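You operate a simulated robot arm through the tools that you are given. There is no shell and no other tool.

You run a simulated robot arm. Do the job below in one go: nothing can be reset, and whatever is moved stays where it is left.

TASK
Try both plugs in the block's hole and send the press a note.
Fine: RAISE if the green plug stays out, LOWER if the red plug enters, else HOLD; lever at PRESS, SEND once; plugs back. Set down upright: green plug, red plug.

It is judged by the outcome, as a careful person would: the job done as asked, and still so three seconds after it is handed in. It fails if anything else is knocked over, pushed out of place, dropped, spilled or broken.

THE ROBOT
A 7-joint arm with a two-finger parallel gripper, fixed in place. Base frame: the origin is at the foot of the arm, x ahead of it, y to its left, z up; the work surface is at about z = 0. Readings come in m, rad, newtons and seconds.
With the tool pointing down near the work surface it reaches from about 0.22 to 0.58 m from the base axis. Its first joint turns from -1.152 to 1.152 rad. Payload 2.5 kg.
The TCP is the grasp point between the finger pads, 0.023 m short of the fingertips. In the tool frame z runs along the fingers and y along their closing line. The gripper opens to 0.094 m. The fingers are 0.038 m wide and 0.01 m thick; the gripper's body (0.054 by 0.096 m) begins 0.039 m behind the TCP.
Orientation is that of the tool frame in the base frame, as [roll, pitch, yaw] about the fixed x, y, z axes, in that order (R = Rz(yaw) Ry(pitch) Rx(roll)). With the fingers straight down and closing along the base's y, the tool's x points along the base's -x, its y along +y and its z along -z.

THE INTERFACE
- The arm moves only by the tool drive_tool. Its argument "motion" is a list of rows, each a list of 3 entries, a list of its own where there are three numbers: the opening, from 0 (shut) to 1 (fully open), then the shift along the base's x, y, z in units of 200 mm (1.0 is 200 mm), then the turn, a rotation vector about the base's x, y, z in units of 45 degrees (1.0 is 45 degrees). In form: [[gripper, [tx, ty, tz], [rx, ry, rz]], ...]. A call has 1 to 20 rows; each row is the pose to reach, as a shift and turn from the pose commanded when the call began. A call with a number of a shift or a turn outside -1 to 1 is refused whole. Rows are played at 5 a second. More than 0.05 m and 0.15 rad between two rows, or a gripper value outside its range, and nothing of the call is played. A pose out of reach is approached as far as the arm can. The call stops where the force on the tool passes 70 N (or 10 N more than at its start, if that is more) or the arm is blocked; 0.2 s more then pass. Each finger travels about 0.108 m/s and halts on what it meets, pressing with about 43 N; the grip force reading is that of the motor and also rises with nothing between the fingers. The clock runs only during rows and for 0.2 s after the last one: add rows that repeat a pose to give the fingers time. The reply holds the time, the measured pose of the TCP, the force on the tool along the base axes, the opening and the grip force, in the units named above and with some noise, with the torque about the TCP (base axes, N m) and any sound that the robot's microphone picked up.
- Cameras (640 x 400 px; columns grow to the right, rows downward): "scene" is fixed at [0.0945, -0.3946, 0.5468]; the picture's right is [0.95, -0.30, 0.00], its down [-0.16, -0.51, -0.85] and it looks along [0.25, 0.81, -0.53] (base axes); focal length 338 px, centre (320, 200). "wrist" rides on the gripper at [0.086, 0.016, -0.075] in the tool frame; the picture's right is [-0.18, 0.98, 0.00], its down [-0.58, -0.11, -0.81] and it looks along [-0.79, -0.15, 0.59] (tool axes); focal length 243 px, centre (320, 200).
- camera(camera): a new picture of that camera. The clock stands still meanwhile.
- measure_at(camera, pixels): for up to 12 pixels [column, row] of the newest picture of that camera ("zoom" is the newest enlarged one), the place [x, y, z] in the base frame of the surface seen there, good to about 0.003 m. The clock stands still meanwhile.
- enlarge(camera, box): a new picture of the part [left, top, right, bottom] of that camera's present view, enlarged. The clock stands still meanwhile.
- job_done(): hands the job in; it is judged then, once.

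Open the gripper and draw the arm clear of the work before you hand the job in, unless the task says otherwise.

The tools are called after "Emit:" as a command line: name --argument value ..., lists and objects as JSON in quotes. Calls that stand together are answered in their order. drive_tool: Moves the arm, as the interface text tells. Its arguments: {"type":"object","properties":{"motion":{"type":"array","items":{"type":"array"}}},"required":["motion"]} The other tools are called the same way: camera (camera) takes a picture; measure_at (camera, pixels) gives the place of the surface under pixels of a picture; enlarge (camera, box) takes an enlarged picture of a part of a camera's view; job_done () hands the job in.

At the start:

```text
clock: 0.0
tool_pos: [0.3004, 0.1003, 0.351]
tool_rot: [3.141, 0.001, -3.14]
ft_force: [-0.6, -0.4, -0.5]
wrist_torque: [-0.01, -0.01, 0.0]
grip_width: 0.094
grip_force: 0.1
```

scene: 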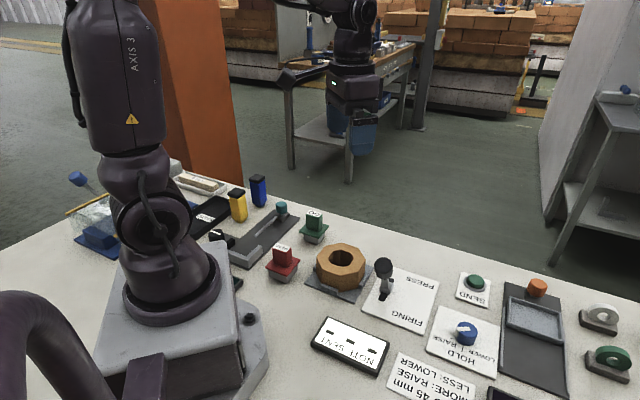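
wrist: 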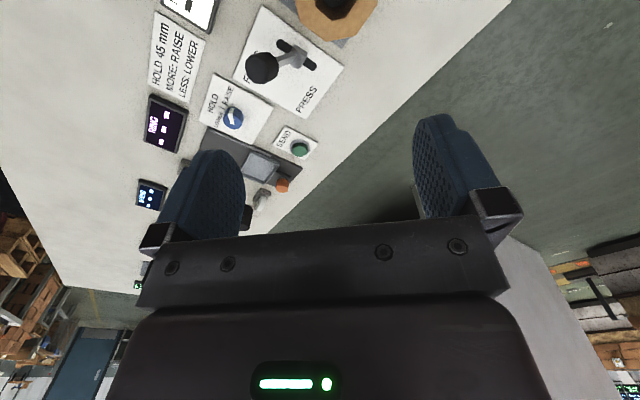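

The scene shows a red plug near (283,262), a green plug near (314,227), the block with a hole near (340,265), the lever, knob and SEND button on the right. I take enlarged pictures to read everything.

Emit:
enlarge --camera "scene" --box '[220, 190, 420, 315]'

Emit:
enlarge --camera "scene" --box '[360, 250, 640, 400]'

Emit:
enlarge --camera "wrist" --box '[120, 0, 400, 220]'

```text
3.20 times, centred on (320, 252) of scene
```

zoom: 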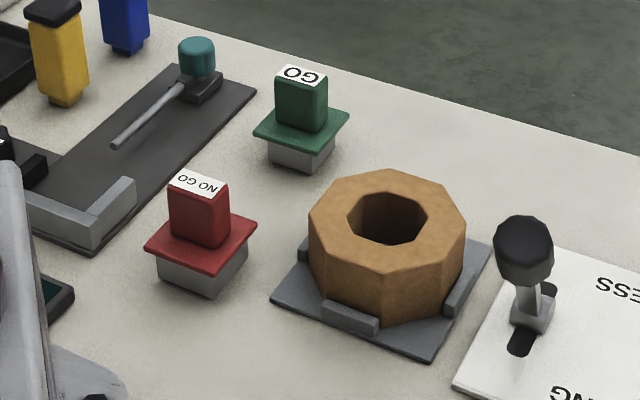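

```text
2.29 times, centred on (500, 325) of scene
```

zoom: 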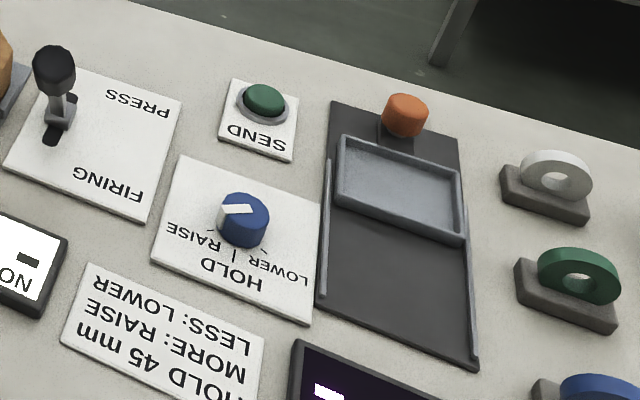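

```text
1.82 times, centred on (260, 110) of wrist
```

zoom: 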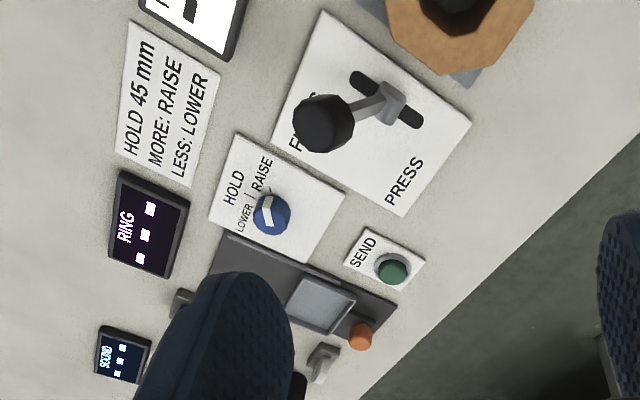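

The plugs have a handle, a flange and a grey gauge end; the knob pointer and lever need measuring. I measure the key points in the scene picture.

Emit:
enlarge --camera "scene" --box '[220, 190, 420, 315]'

Emit:
measure_at --camera "zoom" --pixels '[[303, 76], [302, 100], [300, 160], [258, 133], [345, 122], [300, 142], [196, 184], [203, 215], [148, 247], [253, 228], [205, 271], [205, 290]]'

Emit:
measure_at --camera "zoom" --pixels '[[388, 180], [330, 215], [380, 258], [445, 215], [388, 196], [349, 222], [386, 243], [425, 222], [385, 215], [365, 210], [524, 235], [530, 310]]'

```text
3.20 times, centred on (320, 252) of scene
```

zoom: 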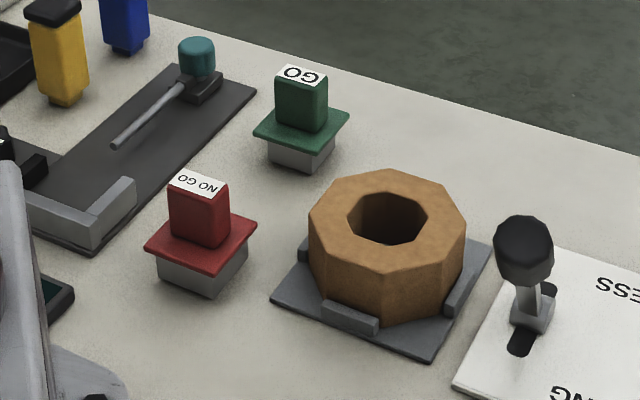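

```text
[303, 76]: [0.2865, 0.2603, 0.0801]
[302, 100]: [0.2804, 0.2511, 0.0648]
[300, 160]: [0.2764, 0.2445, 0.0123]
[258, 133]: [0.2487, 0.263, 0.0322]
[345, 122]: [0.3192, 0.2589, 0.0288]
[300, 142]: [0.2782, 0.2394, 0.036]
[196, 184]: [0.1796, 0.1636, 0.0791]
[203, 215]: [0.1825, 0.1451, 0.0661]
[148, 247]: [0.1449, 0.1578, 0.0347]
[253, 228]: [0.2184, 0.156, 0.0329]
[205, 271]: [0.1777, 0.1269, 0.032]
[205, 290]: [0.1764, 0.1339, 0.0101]
```

```text
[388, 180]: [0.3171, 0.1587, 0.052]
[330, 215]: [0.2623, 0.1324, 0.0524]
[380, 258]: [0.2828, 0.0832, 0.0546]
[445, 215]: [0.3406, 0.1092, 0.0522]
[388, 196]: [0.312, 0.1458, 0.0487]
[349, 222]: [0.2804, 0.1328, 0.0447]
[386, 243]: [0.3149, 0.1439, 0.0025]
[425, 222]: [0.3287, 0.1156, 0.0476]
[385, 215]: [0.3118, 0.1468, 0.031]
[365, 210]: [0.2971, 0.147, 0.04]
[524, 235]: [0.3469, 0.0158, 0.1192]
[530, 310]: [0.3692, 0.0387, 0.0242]
```

The green plug is at about (0.284, 0.250), red about (0.182, 0.150), the block about (0.302, 0.120) with its top at z≈0.052. I look closer at the lever, knob and display.

Emit:
enlarge --camera "scene" --box '[360, 250, 440, 300]'

Emit:
enlarge --camera "scene" --box '[425, 300, 505, 380]'

Emit:
measure_at --camera "scene" --pixels '[[466, 328], [459, 327], [466, 342], [475, 332], [456, 331], [475, 282], [475, 276], [468, 290], [386, 296], [381, 303], [393, 283], [385, 265]]'

Emit:
enlarge --camera "scene" --box '[300, 310, 500, 400]'

```text
8.00 times, centred on (400, 275) of scene
```

zoom: 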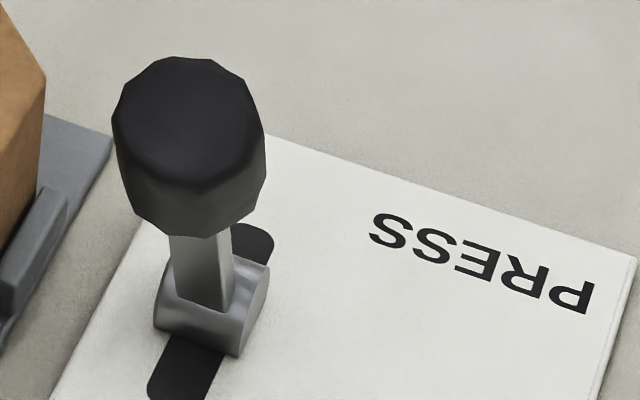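

```text
5.00 times, centred on (465, 340) of scene
```

zoom: 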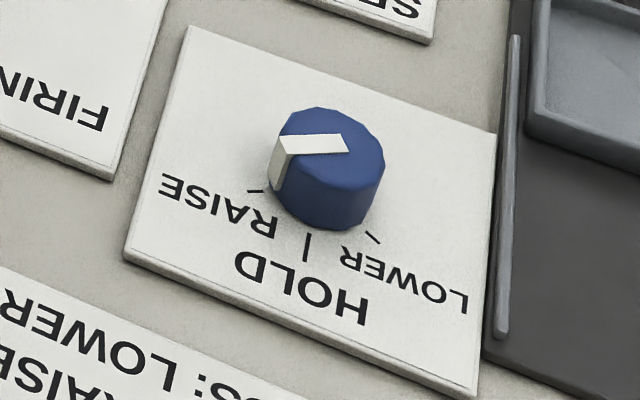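

```text
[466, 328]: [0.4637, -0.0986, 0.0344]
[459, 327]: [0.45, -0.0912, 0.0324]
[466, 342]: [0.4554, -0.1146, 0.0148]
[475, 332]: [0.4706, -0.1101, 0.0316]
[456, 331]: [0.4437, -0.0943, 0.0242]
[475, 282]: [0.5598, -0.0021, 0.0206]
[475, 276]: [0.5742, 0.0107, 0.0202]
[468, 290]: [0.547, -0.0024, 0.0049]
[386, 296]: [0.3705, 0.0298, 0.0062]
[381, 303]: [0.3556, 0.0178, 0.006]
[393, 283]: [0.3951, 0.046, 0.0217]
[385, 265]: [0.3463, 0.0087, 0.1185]
```

```text
3.20 times, centred on (400, 355) of scene
```

zoom: 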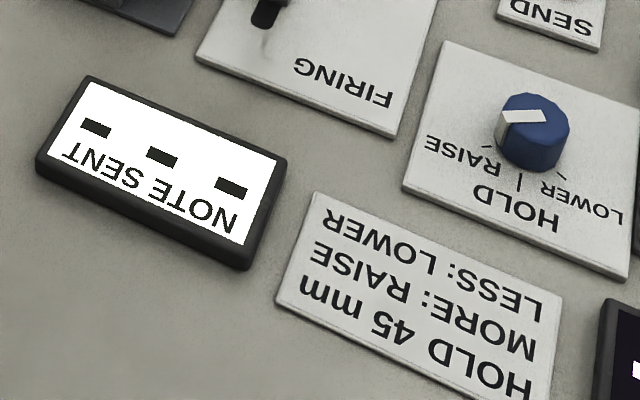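

The knob pointer currently points to about RAISE, the lever leans toward FIRING, and the display shows dashes. I turn the tool toward a view from the -y side so the wrist camera sees the plugs and the block.

Emit:
drive_tool --motion '[[1, [-0.03, -0.02, -0.0], [0, 0, 0.1667]], [1, [-0.07, -0.04, -0.0], [0, 0, 0.3333]], [1, [-0.1, -0.06, -0.0], [0, 0, 0.5]], [1, [-0.13, -0.08, -0.0], [0, 0, 0.6667]], [1, [-0.16, -0.1, -0.0], [0, 0, 0.8333]], [1, [-0.2, -0.12, -0.0], [0, 0, 1.0]], [1, [-0.2, -0.12, -0.0], [0, 0, 1.0]]]'

Emit:
camera --camera "wrist"

```text
clock: 1.6
tool_pos: [0.2609, 0.0784, 0.3522]
tool_rot: [3.141, 0.001, -2.355]
ft_force: [-0.7, 0.5, -0.2]
wrist_torque: [0.02, 0.05, 0.02]
grip_width: 0.0941
grip_force: 0.0
```

```text
taken
```

wrist: 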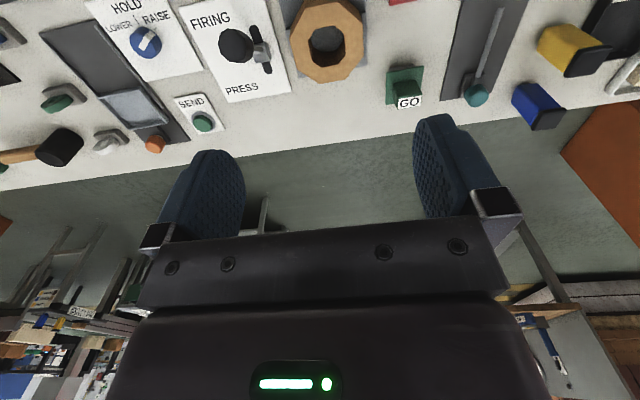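

The view looks along +x+y with the block at (325,40) at the top edge. I turn another 45 degrees and draw back toward -y so plugs and block come into the middle.

Emit:
drive_tool --motion '[[1, [-0.02, -0.12, -0.0], [0, 0, 0.1667]], [1, [-0.04, -0.24, -0.0], [0, 0, 0.3333]], [1, [-0.06, -0.36, -0.0], [0, 0, 0.5]], [1, [-0.08, -0.48, -0.0], [0, 0, 0.6667]], [1, [-0.1, -0.6, -0.0], [0, 0, 0.8333]], [1, [-0.1, -0.7, -0.0], [0, 0, 1.0]], [1, [-0.1, -0.7, -0.0], [0, 0, 1.0]]]'

Emit:
camera --camera "wrist"

```text
clock: 3.2
tool_pos: [0.2408, -0.0626, 0.3522]
tool_rot: [-3.141, -0.001, -1.572]
ft_force: [0.4, -0.6, 0.0]
wrist_torque: [0.0, 0.01, -0.01]
grip_width: 0.094
grip_force: 0.1
```

```text
taken
```

wrist: 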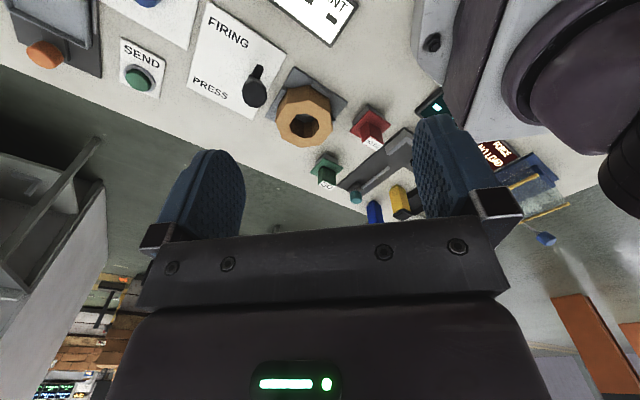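

Emit:
enlarge --camera "wrist" --box '[180, 50, 420, 200]'

```text
2.67 times, centred on (300, 125) of wrist
```

zoom: 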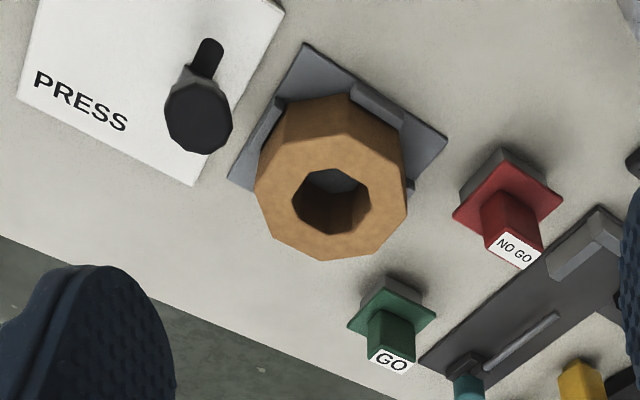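

The octagonal block with its hole at zoom (331,202), red plug at (505,200) and green plug at (390,320) are clear. I measure the hole rim, block outline and the plugs.

Emit:
measure_at --camera "zoom" --pixels '[[286, 200], [300, 172], [343, 163], [373, 183], [376, 209], [354, 236], [324, 240], [294, 226], [331, 190], [258, 185], [408, 210], [330, 258]]'

Emit:
measure_at --camera "zoom" --pixels '[[515, 251], [487, 245], [495, 233], [541, 252], [523, 267], [455, 215], [562, 195], [505, 160], [467, 185], [497, 152], [481, 197], [510, 195]]'

Emit:
measure_at --camera "zoom" --pixels '[[391, 361], [371, 358], [376, 347], [412, 360], [404, 373], [349, 326], [435, 318], [386, 288], [366, 300], [385, 278], [420, 290], [390, 330]]'

```text
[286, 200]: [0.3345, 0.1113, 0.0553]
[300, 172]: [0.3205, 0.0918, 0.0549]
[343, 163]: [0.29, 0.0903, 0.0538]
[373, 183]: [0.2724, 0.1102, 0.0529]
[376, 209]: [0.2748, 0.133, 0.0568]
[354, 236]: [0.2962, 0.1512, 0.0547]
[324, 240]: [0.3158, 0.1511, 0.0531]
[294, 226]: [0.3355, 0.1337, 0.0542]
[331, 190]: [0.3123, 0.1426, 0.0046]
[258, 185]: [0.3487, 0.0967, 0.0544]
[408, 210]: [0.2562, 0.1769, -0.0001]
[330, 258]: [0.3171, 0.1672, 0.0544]
```

```text
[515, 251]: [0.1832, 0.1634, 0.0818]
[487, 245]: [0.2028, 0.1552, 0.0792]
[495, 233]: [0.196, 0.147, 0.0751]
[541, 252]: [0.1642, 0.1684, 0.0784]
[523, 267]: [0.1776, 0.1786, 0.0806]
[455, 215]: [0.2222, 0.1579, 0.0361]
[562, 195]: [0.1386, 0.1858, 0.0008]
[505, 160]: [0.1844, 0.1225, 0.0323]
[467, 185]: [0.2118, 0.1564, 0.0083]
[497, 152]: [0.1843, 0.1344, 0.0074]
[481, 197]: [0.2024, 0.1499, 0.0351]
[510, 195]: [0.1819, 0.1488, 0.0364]
```

```text
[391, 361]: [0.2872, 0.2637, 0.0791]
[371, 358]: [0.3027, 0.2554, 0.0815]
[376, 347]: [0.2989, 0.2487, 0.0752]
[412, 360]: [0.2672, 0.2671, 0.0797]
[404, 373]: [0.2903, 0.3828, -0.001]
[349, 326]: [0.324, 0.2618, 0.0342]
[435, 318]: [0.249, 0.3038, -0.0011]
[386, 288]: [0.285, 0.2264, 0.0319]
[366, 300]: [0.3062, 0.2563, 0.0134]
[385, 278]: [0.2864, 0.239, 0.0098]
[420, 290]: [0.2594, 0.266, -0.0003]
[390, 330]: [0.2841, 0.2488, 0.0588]
```

The red plug's handle top is near (0.183,0.163), green's near (0.287,0.262). I move lower and closer to see handle orientation and gauge shapes.

Emit:
drive_tool --motion '[[1, [0, 0.1, -0.15], [0, 0, 0]], [1, [0, 0.2, -0.3], [0, 0, 0]], [1, [0, 0.3, -0.45], [0, 0, 0]], [1, [0, 0.4, -0.6], [0, 0, 0]], [1, [0, 0.45, -0.7], [0, 0, 0]], [1, [0, 0.45, -0.7], [0, 0, 0]]]'

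Emit:
camera --camera "wrist"

```text
clock: 4.6
tool_pos: [0.2414, 0.0274, 0.2116]
tool_rot: [-3.141, 0.0, -1.573]
ft_force: [-0.8, 0.7, 0.1]
wrist_torque: [0.01, 0.0, 0.02]
grip_width: 0.0941
grip_force: 0.1
```

```text
taken
```

wrist: 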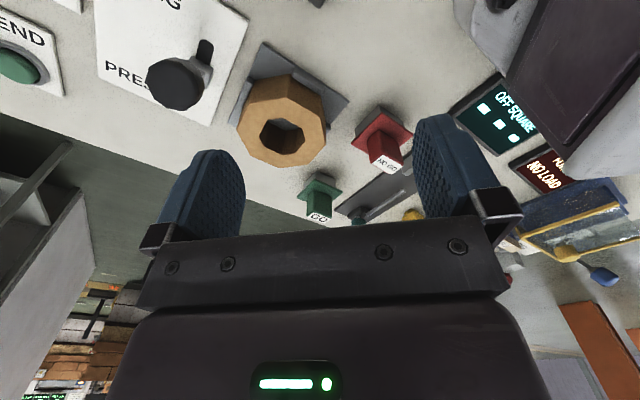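

Emit:
enlarge --camera "wrist" --box '[340, 90, 420, 190]'

Emit:
measure_at --camera "wrist" --pixels '[[386, 163], [376, 160], [400, 166], [380, 153], [404, 160], [356, 138], [412, 135], [382, 110], [360, 125], [380, 107], [375, 130], [365, 146]]'

Emit:
enlarge --camera "wrist" --box '[280, 160, 360, 230]'

Emit:
enlarge --camera "wrist" --box '[220, 60, 360, 180]'

```text
4.00 times, centred on (380, 140) of wrist
```

zoom: 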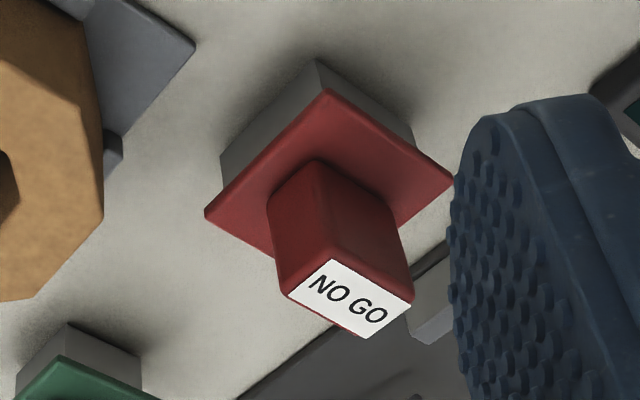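

```text
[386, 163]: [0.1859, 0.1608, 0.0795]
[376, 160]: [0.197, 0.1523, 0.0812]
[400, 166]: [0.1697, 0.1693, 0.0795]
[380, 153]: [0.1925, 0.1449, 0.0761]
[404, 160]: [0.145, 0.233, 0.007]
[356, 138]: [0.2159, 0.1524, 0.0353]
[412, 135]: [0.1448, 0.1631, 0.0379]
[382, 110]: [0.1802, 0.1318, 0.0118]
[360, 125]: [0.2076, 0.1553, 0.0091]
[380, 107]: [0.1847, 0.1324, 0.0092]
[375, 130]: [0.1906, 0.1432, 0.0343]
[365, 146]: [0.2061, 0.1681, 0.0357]
```

```text
5.71 times, centred on (320, 195) of wrist
```

zoom: 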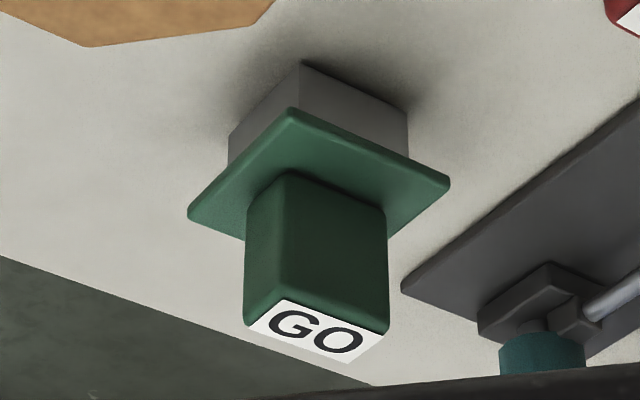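

```text
3.33 times, centred on (290, 120) of wrist
```

zoom: 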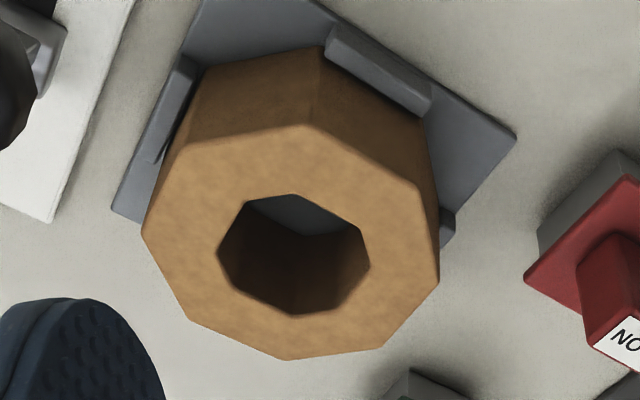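

The gauge ends are square and the hole is an octagon, so orientation matters. I measure the hole's corners and the block's outer corners in the newest enlarged view.

Emit:
measure_at --camera "zoom" --pixels '[[246, 198], [296, 190], [363, 226], [373, 262], [343, 310], [293, 317], [229, 287], [214, 255]]'

Emit:
measure_at --camera "zoom" --pixels '[[178, 146], [303, 128], [415, 190], [434, 278], [382, 343], [288, 355], [192, 314], [146, 233], [514, 135], [115, 208], [375, 75], [172, 105]]'

```text
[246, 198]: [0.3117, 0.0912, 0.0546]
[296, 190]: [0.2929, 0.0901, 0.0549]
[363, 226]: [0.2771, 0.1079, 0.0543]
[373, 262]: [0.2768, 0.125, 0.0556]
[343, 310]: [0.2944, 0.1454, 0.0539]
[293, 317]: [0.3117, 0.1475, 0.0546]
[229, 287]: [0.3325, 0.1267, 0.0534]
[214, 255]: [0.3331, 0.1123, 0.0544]
```

```text
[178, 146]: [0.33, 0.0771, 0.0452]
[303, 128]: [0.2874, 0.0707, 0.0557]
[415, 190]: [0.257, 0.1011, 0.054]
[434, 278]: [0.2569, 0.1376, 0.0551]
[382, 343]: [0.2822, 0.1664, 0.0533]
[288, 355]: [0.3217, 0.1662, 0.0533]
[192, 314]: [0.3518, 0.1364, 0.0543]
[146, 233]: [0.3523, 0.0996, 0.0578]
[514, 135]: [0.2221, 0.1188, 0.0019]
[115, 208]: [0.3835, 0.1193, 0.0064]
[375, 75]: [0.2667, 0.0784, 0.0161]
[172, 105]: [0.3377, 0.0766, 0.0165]
```

The hole looks like a 45°-turned square with cut corners, roughly 0.05 across, and plugs also stand at 45°. I move over the block for a close look into the hole.

Emit:
drive_tool --motion '[[1, [0.1, 0.14, 0], [0, 0, 0]], [1, [0.2, 0.28, 0], [0, 0, 0]], [1, [0.3, 0.4, 0], [0, 0, 0]], [1, [0.313, 0.413, -0.2], [0, 0, 0]], [1, [0.313, 0.413, -0.38], [0, 0, 0]], [1, [0.313, 0.413, -0.38], [0, 0, 0]]]'

Emit:
camera --camera "wrist"

Emit:
enlarge --camera "wrist" --box '[220, 0, 420, 125]'

```text
clock: 6.0
tool_pos: [0.3016, 0.1106, 0.1367]
tool_rot: [3.14, 0.0, -1.572]
ft_force: [0.9, 0.9, 0.6]
wrist_torque: [0.04, -0.01, 0.04]
grip_width: 0.0938
grip_force: 0.0
```

```text
taken
```

wrist: 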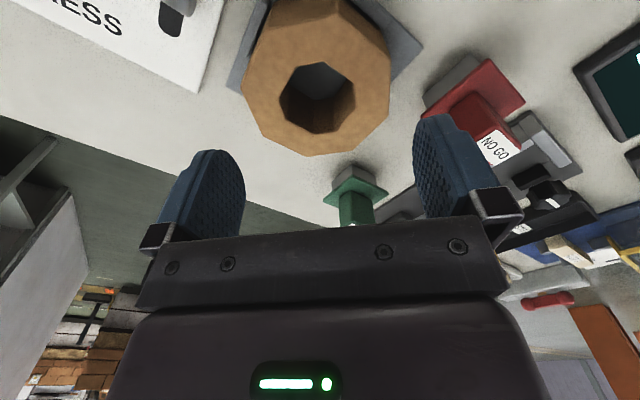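

```text
3.20 times, centred on (320, 62) of wrist
```

zoom: 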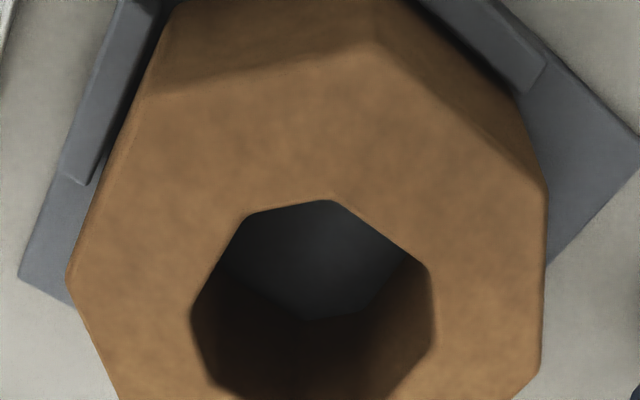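

The hole is now at about (318,97) in the wrist picture. I enlarge centred on it to read the corners.

Emit:
enlarge --camera "wrist" --box '[238, 45, 398, 145]'

```text
4.00 times, centred on (318, 95) of wrist
```

zoom: 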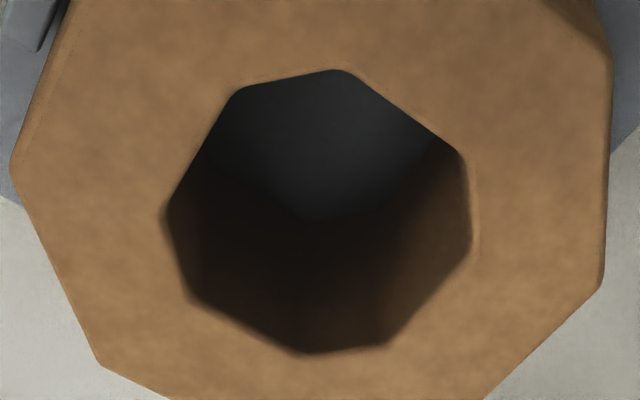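

The hole comes out centred near (0.305,0.120), flats about 49 mm apart on the ±45° faces and 53 mm along x and y. I raise the arm and start turning (-45° steps) toward yaw 135° for gripping the handles across their thin side.

Emit:
drive_tool --motion '[[1, [0, 0.0, 0.15], [0, 0, -0.1667]], [1, [0, 0.0, 0.3], [0, 0, -0.3333]], [1, [0, 0.05, 0.45], [0, 0, -0.5]], [1, [0, 0.1, 0.475], [0, 0, -0.6667]], [1, [0, 0.17, 0.475], [0, 0, -0.8333]], [1, [0, 0.25, 0.475], [0, 0, -1.0]], [1, [0, 0.25, 0.475], [0, 0, -1.0]]]'

Emit:
drive_tool --motion '[[1, [0, 0.08, 0], [0, 0, -0.1667]], [1, [0, 0.16, 0], [0, 0, -0.3333]], [1, [0, 0.24, 0], [0, 0, -0.5]], [1, [-0.02, 0.32, 0], [0, 0, -0.6667]], [1, [-0.04, 0.4, 0], [0, 0, -0.8333]], [1, [-0.06, 0.5, 0], [0, 0, -1.0]], [1, [-0.06, 0.5, 0], [0, 0, -1.0]]]'

Emit:
drive_tool --motion '[[1, [0, 0, 0], [0, 0, -0.1667]], [1, [0, 0, 0], [0, 0, -0.3333]], [1, [0, 0, 0], [0, 0, -0.5]], [1, [0, 0, 0], [0, 0, -0.6667]], [1, [0, 0, 0], [0, 0, -0.8333]], [1, [0, 0, 0], [0, 0, -1.0]], [1, [0, 0, 0], [0, 0, -1.0]]]'

Emit:
camera --camera "wrist"

Emit:
camera --camera "scene"

```text
clock: 7.6
tool_pos: [0.3035, 0.1593, 0.2309]
tool_rot: [3.142, -0.001, -2.359]
ft_force: [-0.3, 0.2, 0.2]
wrist_torque: [-0.01, 0.0, -0.01]
grip_width: 0.094
grip_force: 0.0
```

```text
clock: 9.2
tool_pos: [0.2909, 0.2614, 0.23]
tool_rot: [-3.139, 0.0, 3.139]
ft_force: [-0.1, 0.0, 0.0]
wrist_torque: [0.0, 0.0, 0.0]
grip_width: 0.0939
grip_force: 0.0
```

```text
clock: 10.8
tool_pos: [0.2916, 0.2603, 0.2307]
tool_rot: [3.141, -0.003, 2.353]
ft_force: [-0.5, -0.2, 0.1]
wrist_torque: [0.01, 0.01, 0.01]
grip_width: 0.094
grip_force: 0.0
```

```text
taken
```

wrist: 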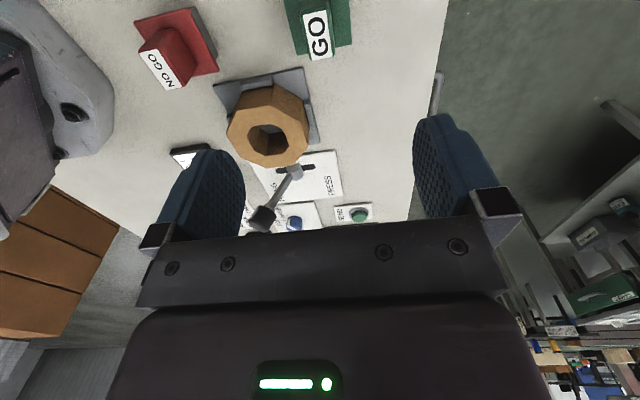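

```text
taken
```

scene: 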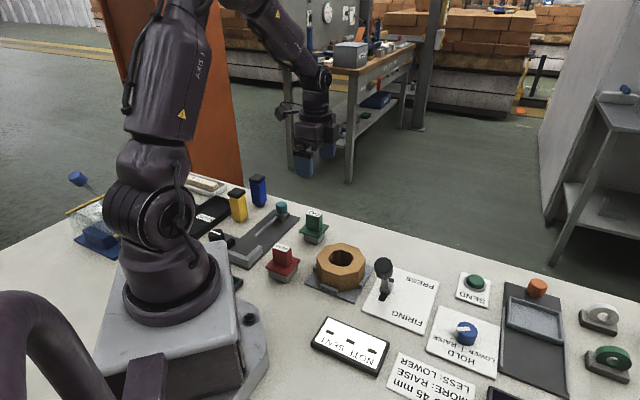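

The wrist view shows the GO label at about (318,35) aligned with the picture, so the handle is square to the tool. I measure the label to centre on it.

Emit:
enlarge --camera "wrist" --box '[270, 0, 380, 69]'

Emit:
measure_at --camera "wrist" --pixels '[[304, 15], [326, 12], [332, 54], [309, 58], [318, 35], [312, 25], [325, 45], [349, 42], [293, 54]]'

```text
5.80 times, centred on (325, 34) of wrist
```

zoom: 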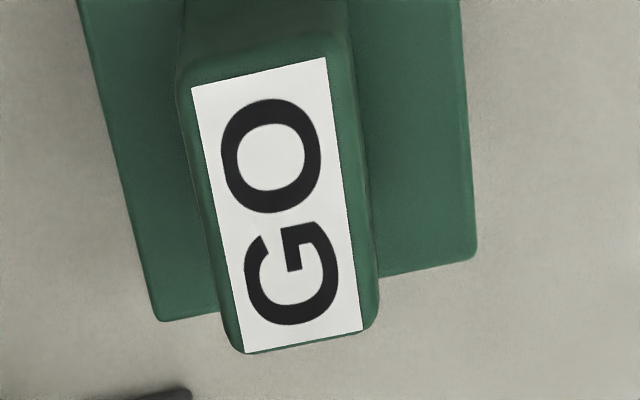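

```text
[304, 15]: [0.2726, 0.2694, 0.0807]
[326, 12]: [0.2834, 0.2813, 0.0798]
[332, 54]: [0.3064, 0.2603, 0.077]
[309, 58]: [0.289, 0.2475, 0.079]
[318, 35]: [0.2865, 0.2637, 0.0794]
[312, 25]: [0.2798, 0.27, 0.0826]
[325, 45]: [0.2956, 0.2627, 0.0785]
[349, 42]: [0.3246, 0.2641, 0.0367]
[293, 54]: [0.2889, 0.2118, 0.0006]
```

The GO label is centred at about (0.287,0.264) at exactly 45°. I check nearby obstacles (teal knob, slide) before going down.

Emit:
measure_at --camera "scene" --pixels '[[281, 207], [287, 212], [296, 216], [281, 217], [262, 236], [248, 262], [239, 205], [258, 190]]'

Emit:
drive_tool --motion '[[0.65, [-0.02, 0.016, -0.1], [0, 0, 0]], [0.65, [-0.021, 0.016, -0.3], [0, 0, 0]], [0.65, [-0.021, 0.016, -0.45], [0, 0, 0]], [0.65, [-0.021, 0.016, -0.55], [0, 0, 0]], [0.65, [-0.021, 0.016, -0.6], [0, 0, 0]], [0.65, [-0.021, 0.016, -0.6], [0, 0, 0]]]'

Emit:
camera --camera "wrist"

Emit:
enlarge --camera "scene" --box '[240, 140, 400, 260]'

```text
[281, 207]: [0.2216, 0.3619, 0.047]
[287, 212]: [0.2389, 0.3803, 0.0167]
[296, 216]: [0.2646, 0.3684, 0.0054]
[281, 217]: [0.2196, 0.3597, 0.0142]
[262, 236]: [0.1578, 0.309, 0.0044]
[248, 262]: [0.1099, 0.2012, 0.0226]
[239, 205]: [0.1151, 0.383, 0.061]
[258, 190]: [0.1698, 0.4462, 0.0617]
```

```text
clock: 12.2
tool_pos: [0.2858, 0.2642, 0.1123]
tool_rot: [-3.141, 0.0, 2.356]
ft_force: [0.1, 1.1, 0.0]
wrist_torque: [-0.02, -0.01, 0.03]
grip_width: 0.061
grip_force: 0.1
```

```text
taken
```

wrist: 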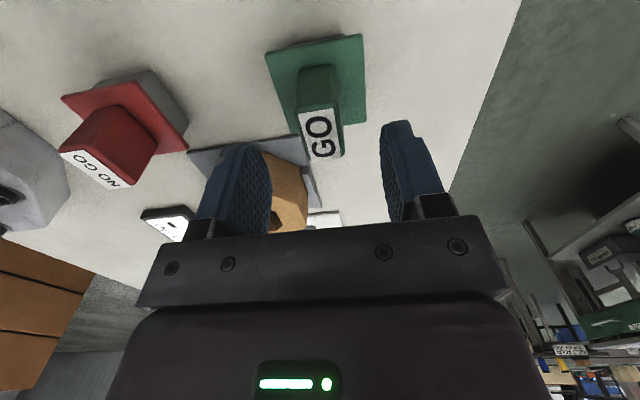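

```text
3.33 times, centred on (320, 200) of scene
```

zoom: 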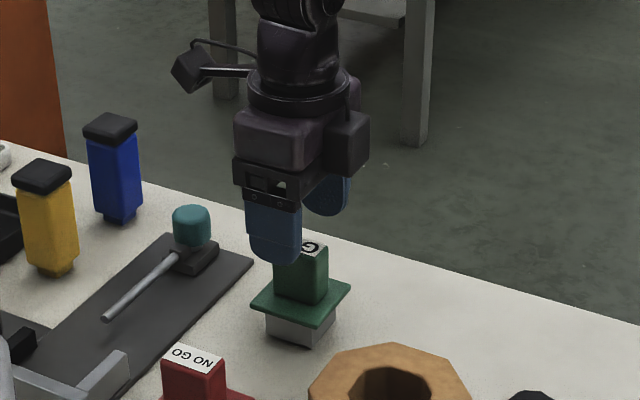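

The handle sits between the fingers and nothing else is near. I descend so the fingertips end just above the flange (TCP z≈0.064).

Emit:
drive_tool --motion '[[0.65, [0.003, 0, -0.08], [0, 0, 0]], [0.65, [0.005, 0, -0.16], [0, 0, 0]], [0.65, [0.005, 0, -0.235], [0, 0, 0]], [0.65, [0.005, 0, -0.235], [0, 0, 0]]]'

Emit:
camera --camera "wrist"

Emit:
enlarge --camera "scene" --box '[240, 140, 400, 260]'

```text
clock: 13.2
tool_pos: [0.2877, 0.2617, 0.0647]
tool_rot: [3.141, 0.001, 2.357]
ft_force: [0.2, 0.2, 0.3]
wrist_torque: [-0.01, 0.02, 0.0]
grip_width: 0.0609
grip_force: 0.2
```

```text
taken
```

wrist: 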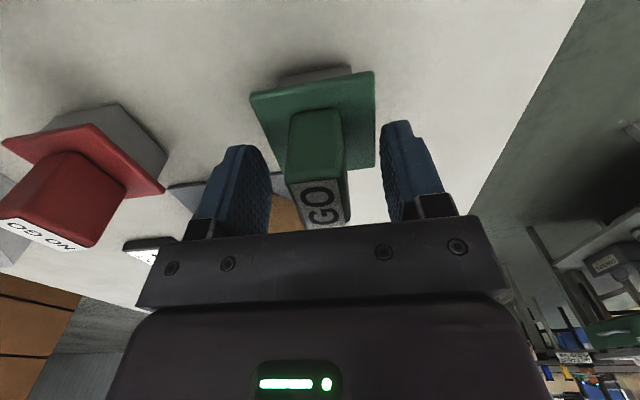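

```text
3.33 times, centred on (320, 200) of scene
```

zoom: 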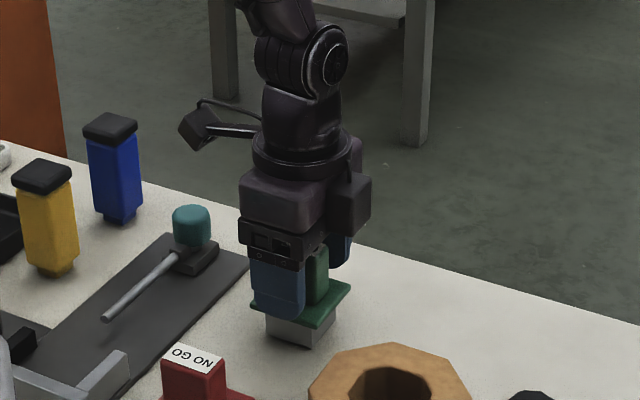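

The fingers straddle the green handle above the flange. I close the gripper.

Emit:
drive_tool --motion '[[0.4, [0, 0, 0], [0, 0, 0]], [0, [0, 0, 0], [0, 0, 0]], [0, [0, 0, 0], [0, 0, 0]], [0, [0, 0, 0], [0, 0, 0]]]'

```text
clock: 14.2
tool_pos: [0.2873, 0.262, 0.0646]
tool_rot: [-3.141, 0.001, 2.356]
ft_force: [0.2, -0.1, -0.4]
wrist_torque: [0.01, 0.01, 0.02]
grip_width: 0.0237
grip_force: 43.3
```

The handle is held at 23.7 mm. I lift straight up 40 mm and look.

Emit:
drive_tool --motion '[[0, [0, 0, 0.05], [0, 0, 0]], [0, [0, 0, 0.12], [0, 0, 0]], [0, [0, 0, 0.2], [0, 0, 0]], [0, [0, 0, 0.2], [0, 0, 0]]]'

Emit:
enlarge --camera "scene" --box '[240, 140, 400, 260]'

Emit:
camera --camera "wrist"

```text
clock: 15.2
tool_pos: [0.2882, 0.2622, 0.1031]
tool_rot: [-3.139, 0.0, 2.356]
ft_force: [0.1, 0.4, -0.3]
wrist_torque: [0.0, -0.04, 0.0]
grip_width: 0.0235
grip_force: 43.3
```

```text
3.33 times, centred on (320, 200) of scene
```

zoom: 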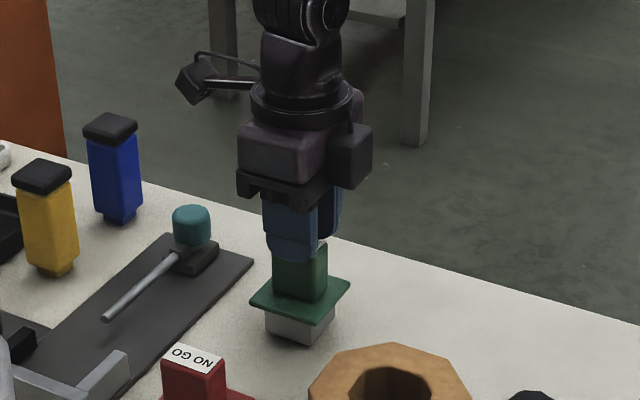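

```text
taken
```

wrist: 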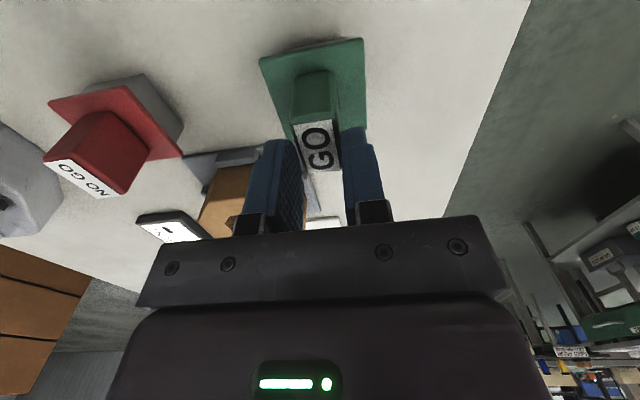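

The plug stayed on the table: the fingers slid up the handle (tips now at z≈0.08). I open, go down again, regrip, and lift only slightly to read the force.

Emit:
drive_tool --motion '[[0.5, [0, 0, 0], [0, 0, 0]], [0.5, [0, 0, 0], [0, 0, 0]], [0.5, [0, 0, -0.1], [0, 0, 0]], [0.5, [0, 0, -0.2], [0, 0, 0]], [0.5, [0, 0, -0.2], [0, 0, 0]], [0, [0, 0, -0.2], [0, 0, 0]], [0, [0, 0, -0.2], [0, 0, 0]], [0, [0, 0, -0.2], [0, 0, 0]], [0, [0, 0, -0.2], [0, 0, 0]], [0, [0, 0, -0.2], [0, 0, 0]]]'

Emit:
drive_tool --motion '[[0, [0, 0, 0.003], [0, 0, 0]], [0, [0, 0, 0.006], [0, 0, 0]], [0, [0, 0, 0.01], [0, 0, 0]]]'

```text
clock: 17.4
tool_pos: [0.2886, 0.2612, 0.062]
tool_rot: [3.141, 0.0, 2.357]
ft_force: [-0.1, 0.2, -0.2]
wrist_torque: [0.0, -0.01, 0.01]
grip_width: 0.0239
grip_force: 43.4
```

```text
clock: 18.2
tool_pos: [0.2888, 0.262, 0.0663]
tool_rot: [-3.141, 0.0, 2.358]
ft_force: [-0.7, 0.5, -2.1]
wrist_torque: [0.0, -0.02, 0.0]
grip_width: 0.024
grip_force: 43.2
```

The force reads -2.1 N in z, which may be the plug's weight. I look whether it left the table.

Emit:
enlarge --camera "scene" --box '[280, 190, 360, 250]'

Emit:
drive_tool --motion '[[0, [0, 0, 0.005], [0, 0, 0]], [0, [0, 0, 0.01], [0, 0, 0]], [0, [0, 0, 0.015], [0, 0, 0]], [0, [0, 0, 0.02], [0, 0, 0]], [0, [0, 0, 0.025], [0, 0, 0]]]'

Emit:
enlarge --camera "scene" --box '[280, 190, 360, 250]'

```text
6.67 times, centred on (320, 220) of scene
```

zoom: 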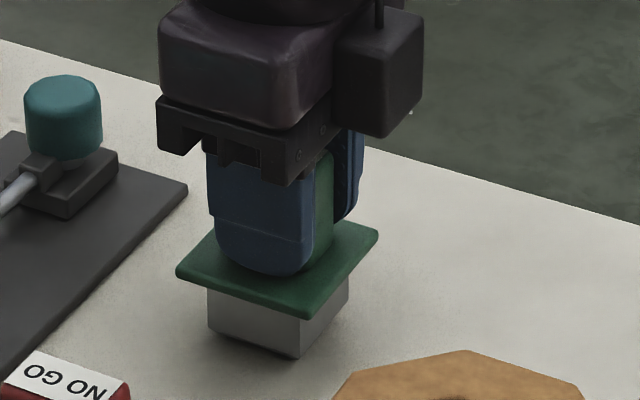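

```text
clock: 19.4
tool_pos: [0.2879, 0.2625, 0.0702]
tool_rot: [3.141, 0.0, 2.356]
ft_force: [-0.5, 0.3, -2.5]
wrist_torque: [-0.02, 0.0, 0.01]
grip_width: 0.0236
grip_force: 42.9
```

```text
6.67 times, centred on (320, 220) of scene
```

zoom: 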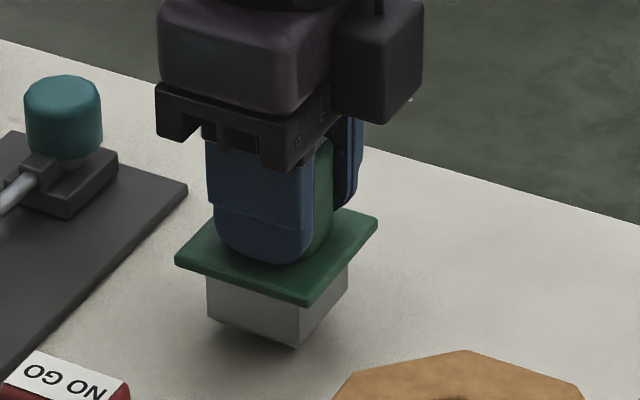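

The plug is off the table now (clear gap below its grey end). I raise it gradually, about 4–6 mm a row, and check.

Emit:
drive_tool --motion '[[0, [0, 0, 0.008], [0, 0, 0]], [0, [0, 0, 0.02], [0, 0, 0]], [0, [0, 0, 0.035], [0, 0, 0]], [0, [0, 0, 0.055], [0, 0, 0]], [0, [0, 0, 0.075], [0, 0, 0]], [0, [0, 0, 0.1], [0, 0, 0]], [0, [0, 0, 0.125], [0, 0, 0]], [0, [0, 0, 0.15], [0, 0, 0]], [0, [0, 0, 0.175], [0, 0, 0]], [0, [0, 0, 0.195], [0, 0, 0]], [0, [0, 0, 0.2], [0, 0, 0]]]'

Emit:
enlarge --camera "scene" --box '[240, 140, 400, 260]'

Emit:
camera --camera "wrist"

```text
clock: 21.8
tool_pos: [0.2876, 0.2634, 0.1107]
tool_rot: [-3.141, -0.001, 2.357]
ft_force: [-0.2, 0.1, -1.7]
wrist_torque: [0.03, -0.01, 0.01]
grip_width: 0.0241
grip_force: 42.1
```

```text
3.33 times, centred on (320, 200) of scene
```

zoom: 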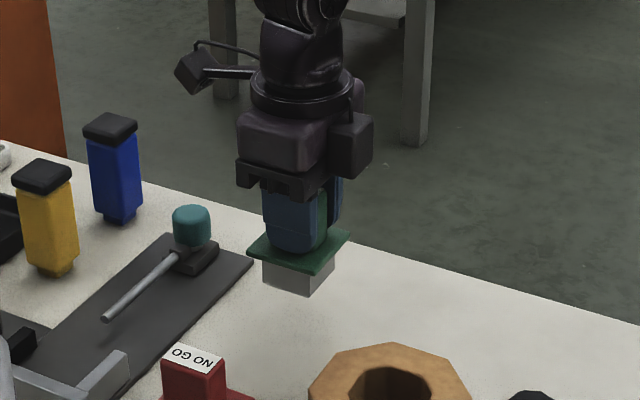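

```text
taken
```

wrist: 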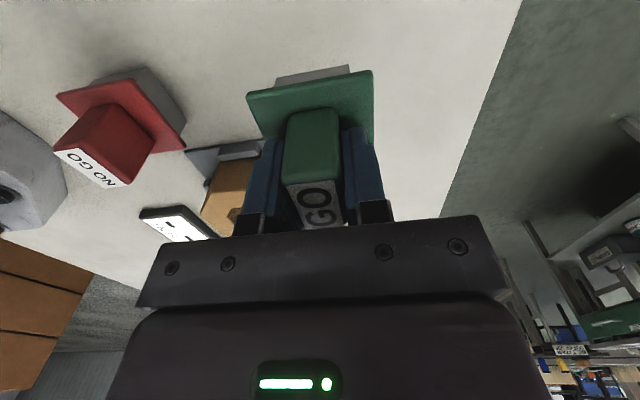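

The green plug is held firmly and level. I raise it further and then carry it slowly over the hole at about (0.305,0.120).

Emit:
drive_tool --motion '[[0, [0, 0, 0.01], [0, 0, 0]], [0, [0, 0, 0.03], [0, 0, 0]], [0, [0, 0, 0.055], [0, 0, 0]], [0, [0, 0, 0.085], [0, 0, 0]], [0, [0, 0, 0.115], [0, 0, 0]], [0, [0, 0, 0.145], [0, 0, 0]], [0, [0, 0, 0.175], [0, 0, 0]], [0, [0, 0, 0.2], [0, 0, 0]], [0, [0, 0, 0.215], [0, 0, 0]], [0, [0, 0, 0.22], [0, 0, 0]]]'

Emit:
drive_tool --motion '[[0, [0.001, -0.01, 0], [0, 0, 0]], [0, [0.004, -0.035, 0], [0, 0, 0]], [0, [0.009, -0.07, 0], [0, 0, 0]], [0, [0.014, -0.115, 0], [0, 0, 0]], [0, [0.02, -0.165, 0], [0, 0, 0]], [0, [0.026, -0.215, 0], [0, 0, 0]], [0, [0.032, -0.265, 0], [0, 0, 0]], [0, [0.038, -0.315, 0], [0, 0, 0]], [0, [0.044, -0.365, 0], [0, 0, 0]], [0, [0.05, -0.415, 0], [0, 0, 0]], [0, [0.056, -0.465, 0], [0, 0, 0]], [0, [0.062, -0.515, 0], [0, 0, 0]], [0, [0.068, -0.56, 0], [0, 0, 0]], [0, [0.073, -0.6, 0], [0, 0, 0]], [0, [0.077, -0.635, 0], [0, 0, 0]], [0, [0.08, -0.665, 0], [0, 0, 0]], [0, [0.082, -0.69, 0], [0, 0, 0]], [0, [0.084, -0.705, 0], [0, 0, 0]], [0, [0.085, -0.71, 0], [0, 0, 0]]]'

Emit:
enlarge --camera "scene" --box '[260, 180, 420, 300]'

Emit:
camera --camera "wrist"

```text
clock: 24.0
tool_pos: [0.2884, 0.2629, 0.1541]
tool_rot: [3.141, 0.001, 2.356]
ft_force: [0.4, 0.0, -1.6]
wrist_torque: [-0.01, -0.02, 0.01]
grip_width: 0.0237
grip_force: 43.0
```

```text
clock: 28.0
tool_pos: [0.3063, 0.1201, 0.1547]
tool_rot: [-3.141, 0.0, 2.355]
ft_force: [0.5, 0.1, -3.3]
wrist_torque: [0.04, 0.03, -0.01]
grip_width: 0.0239
grip_force: 42.7
```

```text
3.33 times, centred on (340, 240) of scene
```

zoom: 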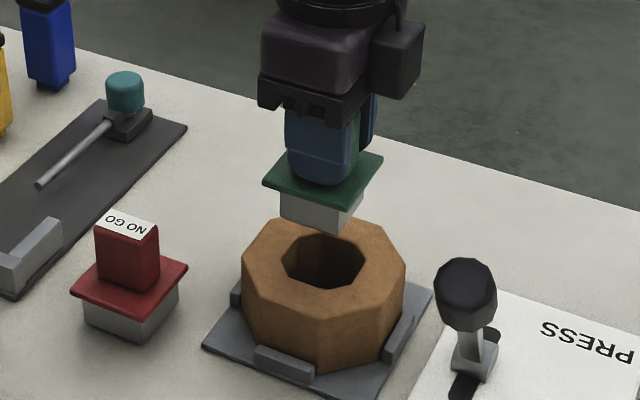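

```text
taken
```

wrist: 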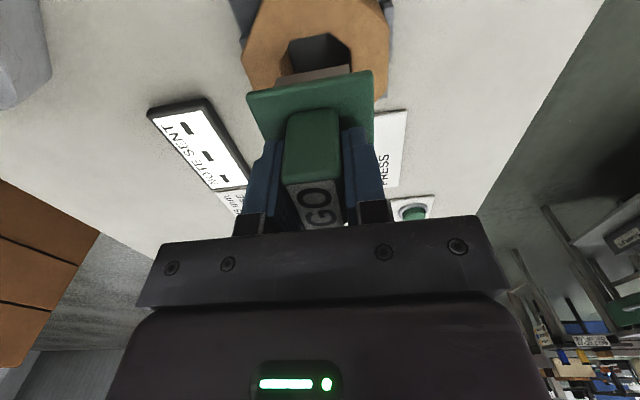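

The plug hangs over the hole. I zoom in on both views to check the alignment before lowering.

Emit:
enlarge --camera "wrist" --box '[230, 0, 400, 106]'

Emit:
drive_tool --motion '[[0, [0, 0, -0.02], [0, 0, 0]], [0, [0, 0, -0.05], [0, 0, 0]], [0, [0, 0, -0.08], [0, 0, 0]], [0, [0, 0, -0.11], [0, 0, 0]], [0, [0, 0, -0.13], [0, 0, 0]], [0, [0, 0, -0.14], [0, 0, 0]], [0, [0, 0, -0.14], [0, 0, 0]]]'

Emit:
enlarge --camera "scene" --box '[300, 220, 380, 280]'

Emit:
enlarge --camera "wrist" --box '[230, 0, 400, 106]'

```text
3.76 times, centred on (315, 53) of wrist
```

zoom: 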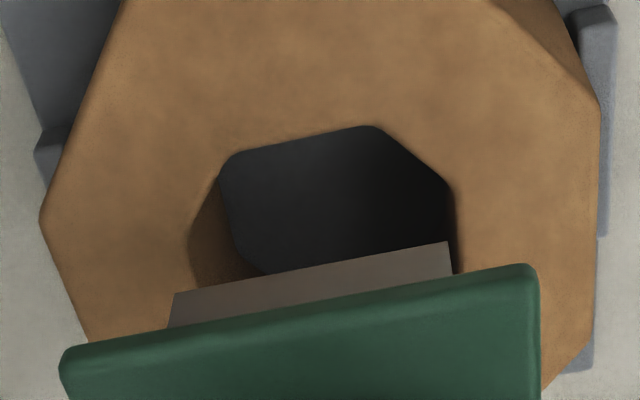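

```text
clock: 29.6
tool_pos: [0.3044, 0.1212, 0.1261]
tool_rot: [-3.141, 0.001, 2.357]
ft_force: [-0.7, 0.6, -2.4]
wrist_torque: [-0.01, -0.04, -0.01]
grip_width: 0.024
grip_force: 43.0
```

```text
6.67 times, centred on (340, 250) of scene
```

zoom: 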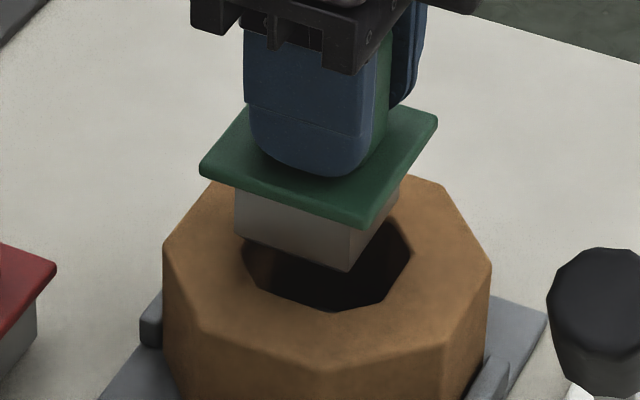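

```text
3.76 times, centred on (315, 53) of wrist
```

zoom: 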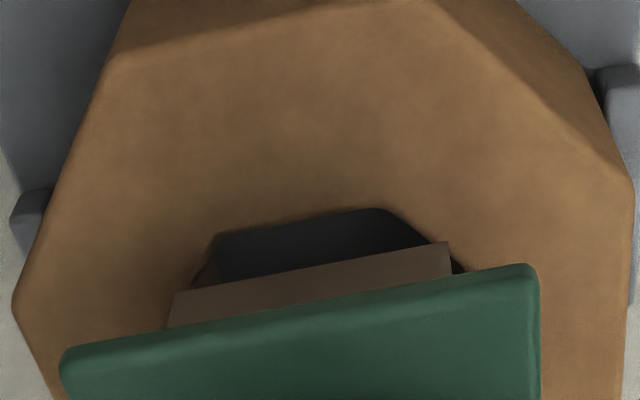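

The plug's bottom (≈41–42 mm square) sits just above the hole, roughly centred, and its corners look to overlap the cut corners of the hole. I lower in 1 mm steps and watch the force.

Emit:
drive_tool --motion '[[0, [0, 0, -0.005], [0, 0, 0]], [0, [0, 0, -0.01], [0, 0, 0]], [0, [0, 0, -0.015], [0, 0, 0]], [0, [0, 0, -0.02], [0, 0, 0]], [0, [0, 0, -0.025], [0, 0, 0]]]'

Emit:
drive_tool --motion '[[0, [0, 0, -0.004], [0, 0, 0]], [0, [0, 0, -0.008], [0, 0, 0]]]'

Emit:
drive_tool --motion '[[0, [0, 0, -0.004], [0, 0, 0]], [0, [0, 0, -0.008], [0, 0, 0]]]'

```text
clock: 30.8
tool_pos: [0.3052, 0.1226, 0.1214]
tool_rot: [-3.141, 0.001, 2.357]
ft_force: [0.1, -0.3, -1.8]
wrist_torque: [-0.05, -0.02, -0.03]
grip_width: 0.0238
grip_force: 42.8
```

```text
clock: 31.4
tool_pos: [0.3031, 0.122, 0.1204]
tool_rot: [-3.14, -0.001, 2.357]
ft_force: [-0.5, -0.3, -3.1]
wrist_torque: [-0.02, 0.0, 0.02]
grip_width: 0.0236
grip_force: 43.4
```

```text
clock: 32.0
tool_pos: [0.305, 0.1215, 0.1183]
tool_rot: [-3.14, -0.001, 2.358]
ft_force: [-0.1, 1.2, -2.8]
wrist_torque: [-0.01, 0.0, 0.0]
grip_width: 0.024
grip_force: 43.0
```

No contact yet at TCP z≈0.118 (force still only the plug's weight). I continue in small steps.

Emit:
drive_tool --motion '[[0, [0, 0, -0.004], [0, 0, 0]], [0, [0, 0, -0.008], [0, 0, 0]]]'

Emit:
drive_tool --motion '[[0, [0, 0, -0.004], [0, 0, 0]], [0, [0, 0, -0.008], [0, 0, 0]]]'

Emit:
enlarge --camera "scene" --box '[300, 220, 380, 280]'

```text
clock: 32.6
tool_pos: [0.306, 0.1221, 0.117]
tool_rot: [-3.141, -0.001, 2.355]
ft_force: [0.1, -0.3, -3.1]
wrist_torque: [0.0, 0.0, 0.0]
grip_width: 0.0241
grip_force: 42.7
```

```text
clock: 33.2
tool_pos: [0.3052, 0.1216, 0.1157]
tool_rot: [3.141, 0.001, 2.357]
ft_force: [0.2, 0.1, -2.5]
wrist_torque: [-0.01, -0.02, 0.02]
grip_width: 0.0239
grip_force: 42.9
```

```text
6.67 times, centred on (340, 250) of scene
```

zoom: 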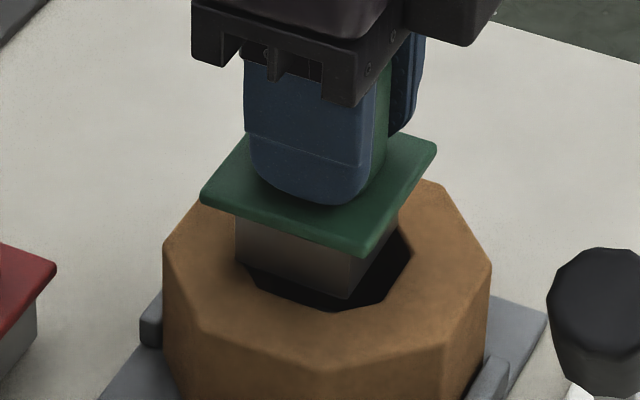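

The front corner is inside the hole outline while the left corner touches its edge at (237,263). I lower further in small steps.

Emit:
drive_tool --motion '[[0, [0, 0, -0.004], [0, 0, 0]], [0, [0, 0, -0.008], [0, 0, 0]]]'

Emit:
drive_tool --motion '[[0, [0, 0, -0.004], [0, 0, 0]], [0, [0, 0, -0.008], [0, 0, 0]]]'

Emit:
enlarge --camera "scene" --box '[300, 220, 380, 280]'

Emit:
enlarge --camera "wrist" --box '[230, 0, 400, 106]'

```text
clock: 33.8
tool_pos: [0.3039, 0.1211, 0.1142]
tool_rot: [-3.14, 0.0, 2.355]
ft_force: [0.8, -0.4, -2.1]
wrist_torque: [0.01, -0.03, 0.0]
grip_width: 0.0237
grip_force: 42.7
```

```text
clock: 34.4
tool_pos: [0.3048, 0.1206, 0.1138]
tool_rot: [-3.141, 0.0, 2.355]
ft_force: [0.7, -0.7, -2.9]
wrist_torque: [0.0, -0.01, 0.01]
grip_width: 0.0237
grip_force: 43.0
```

```text
6.67 times, centred on (340, 250) of scene
```

zoom: 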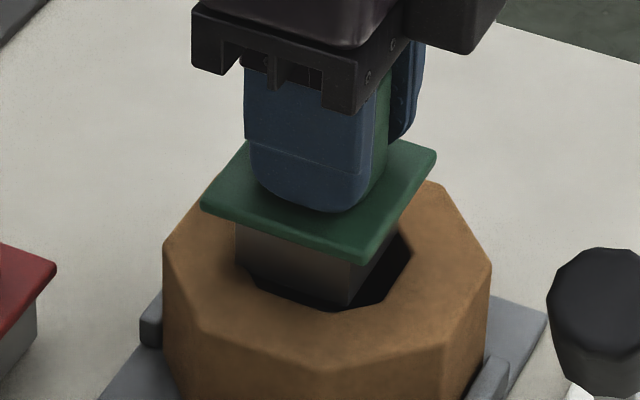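

```text
3.76 times, centred on (315, 53) of wrist
```

zoom: 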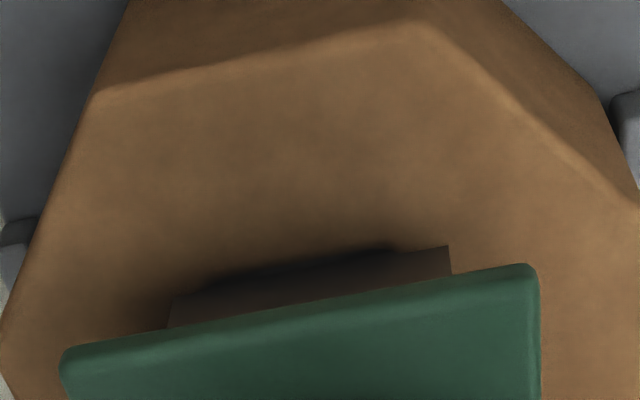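

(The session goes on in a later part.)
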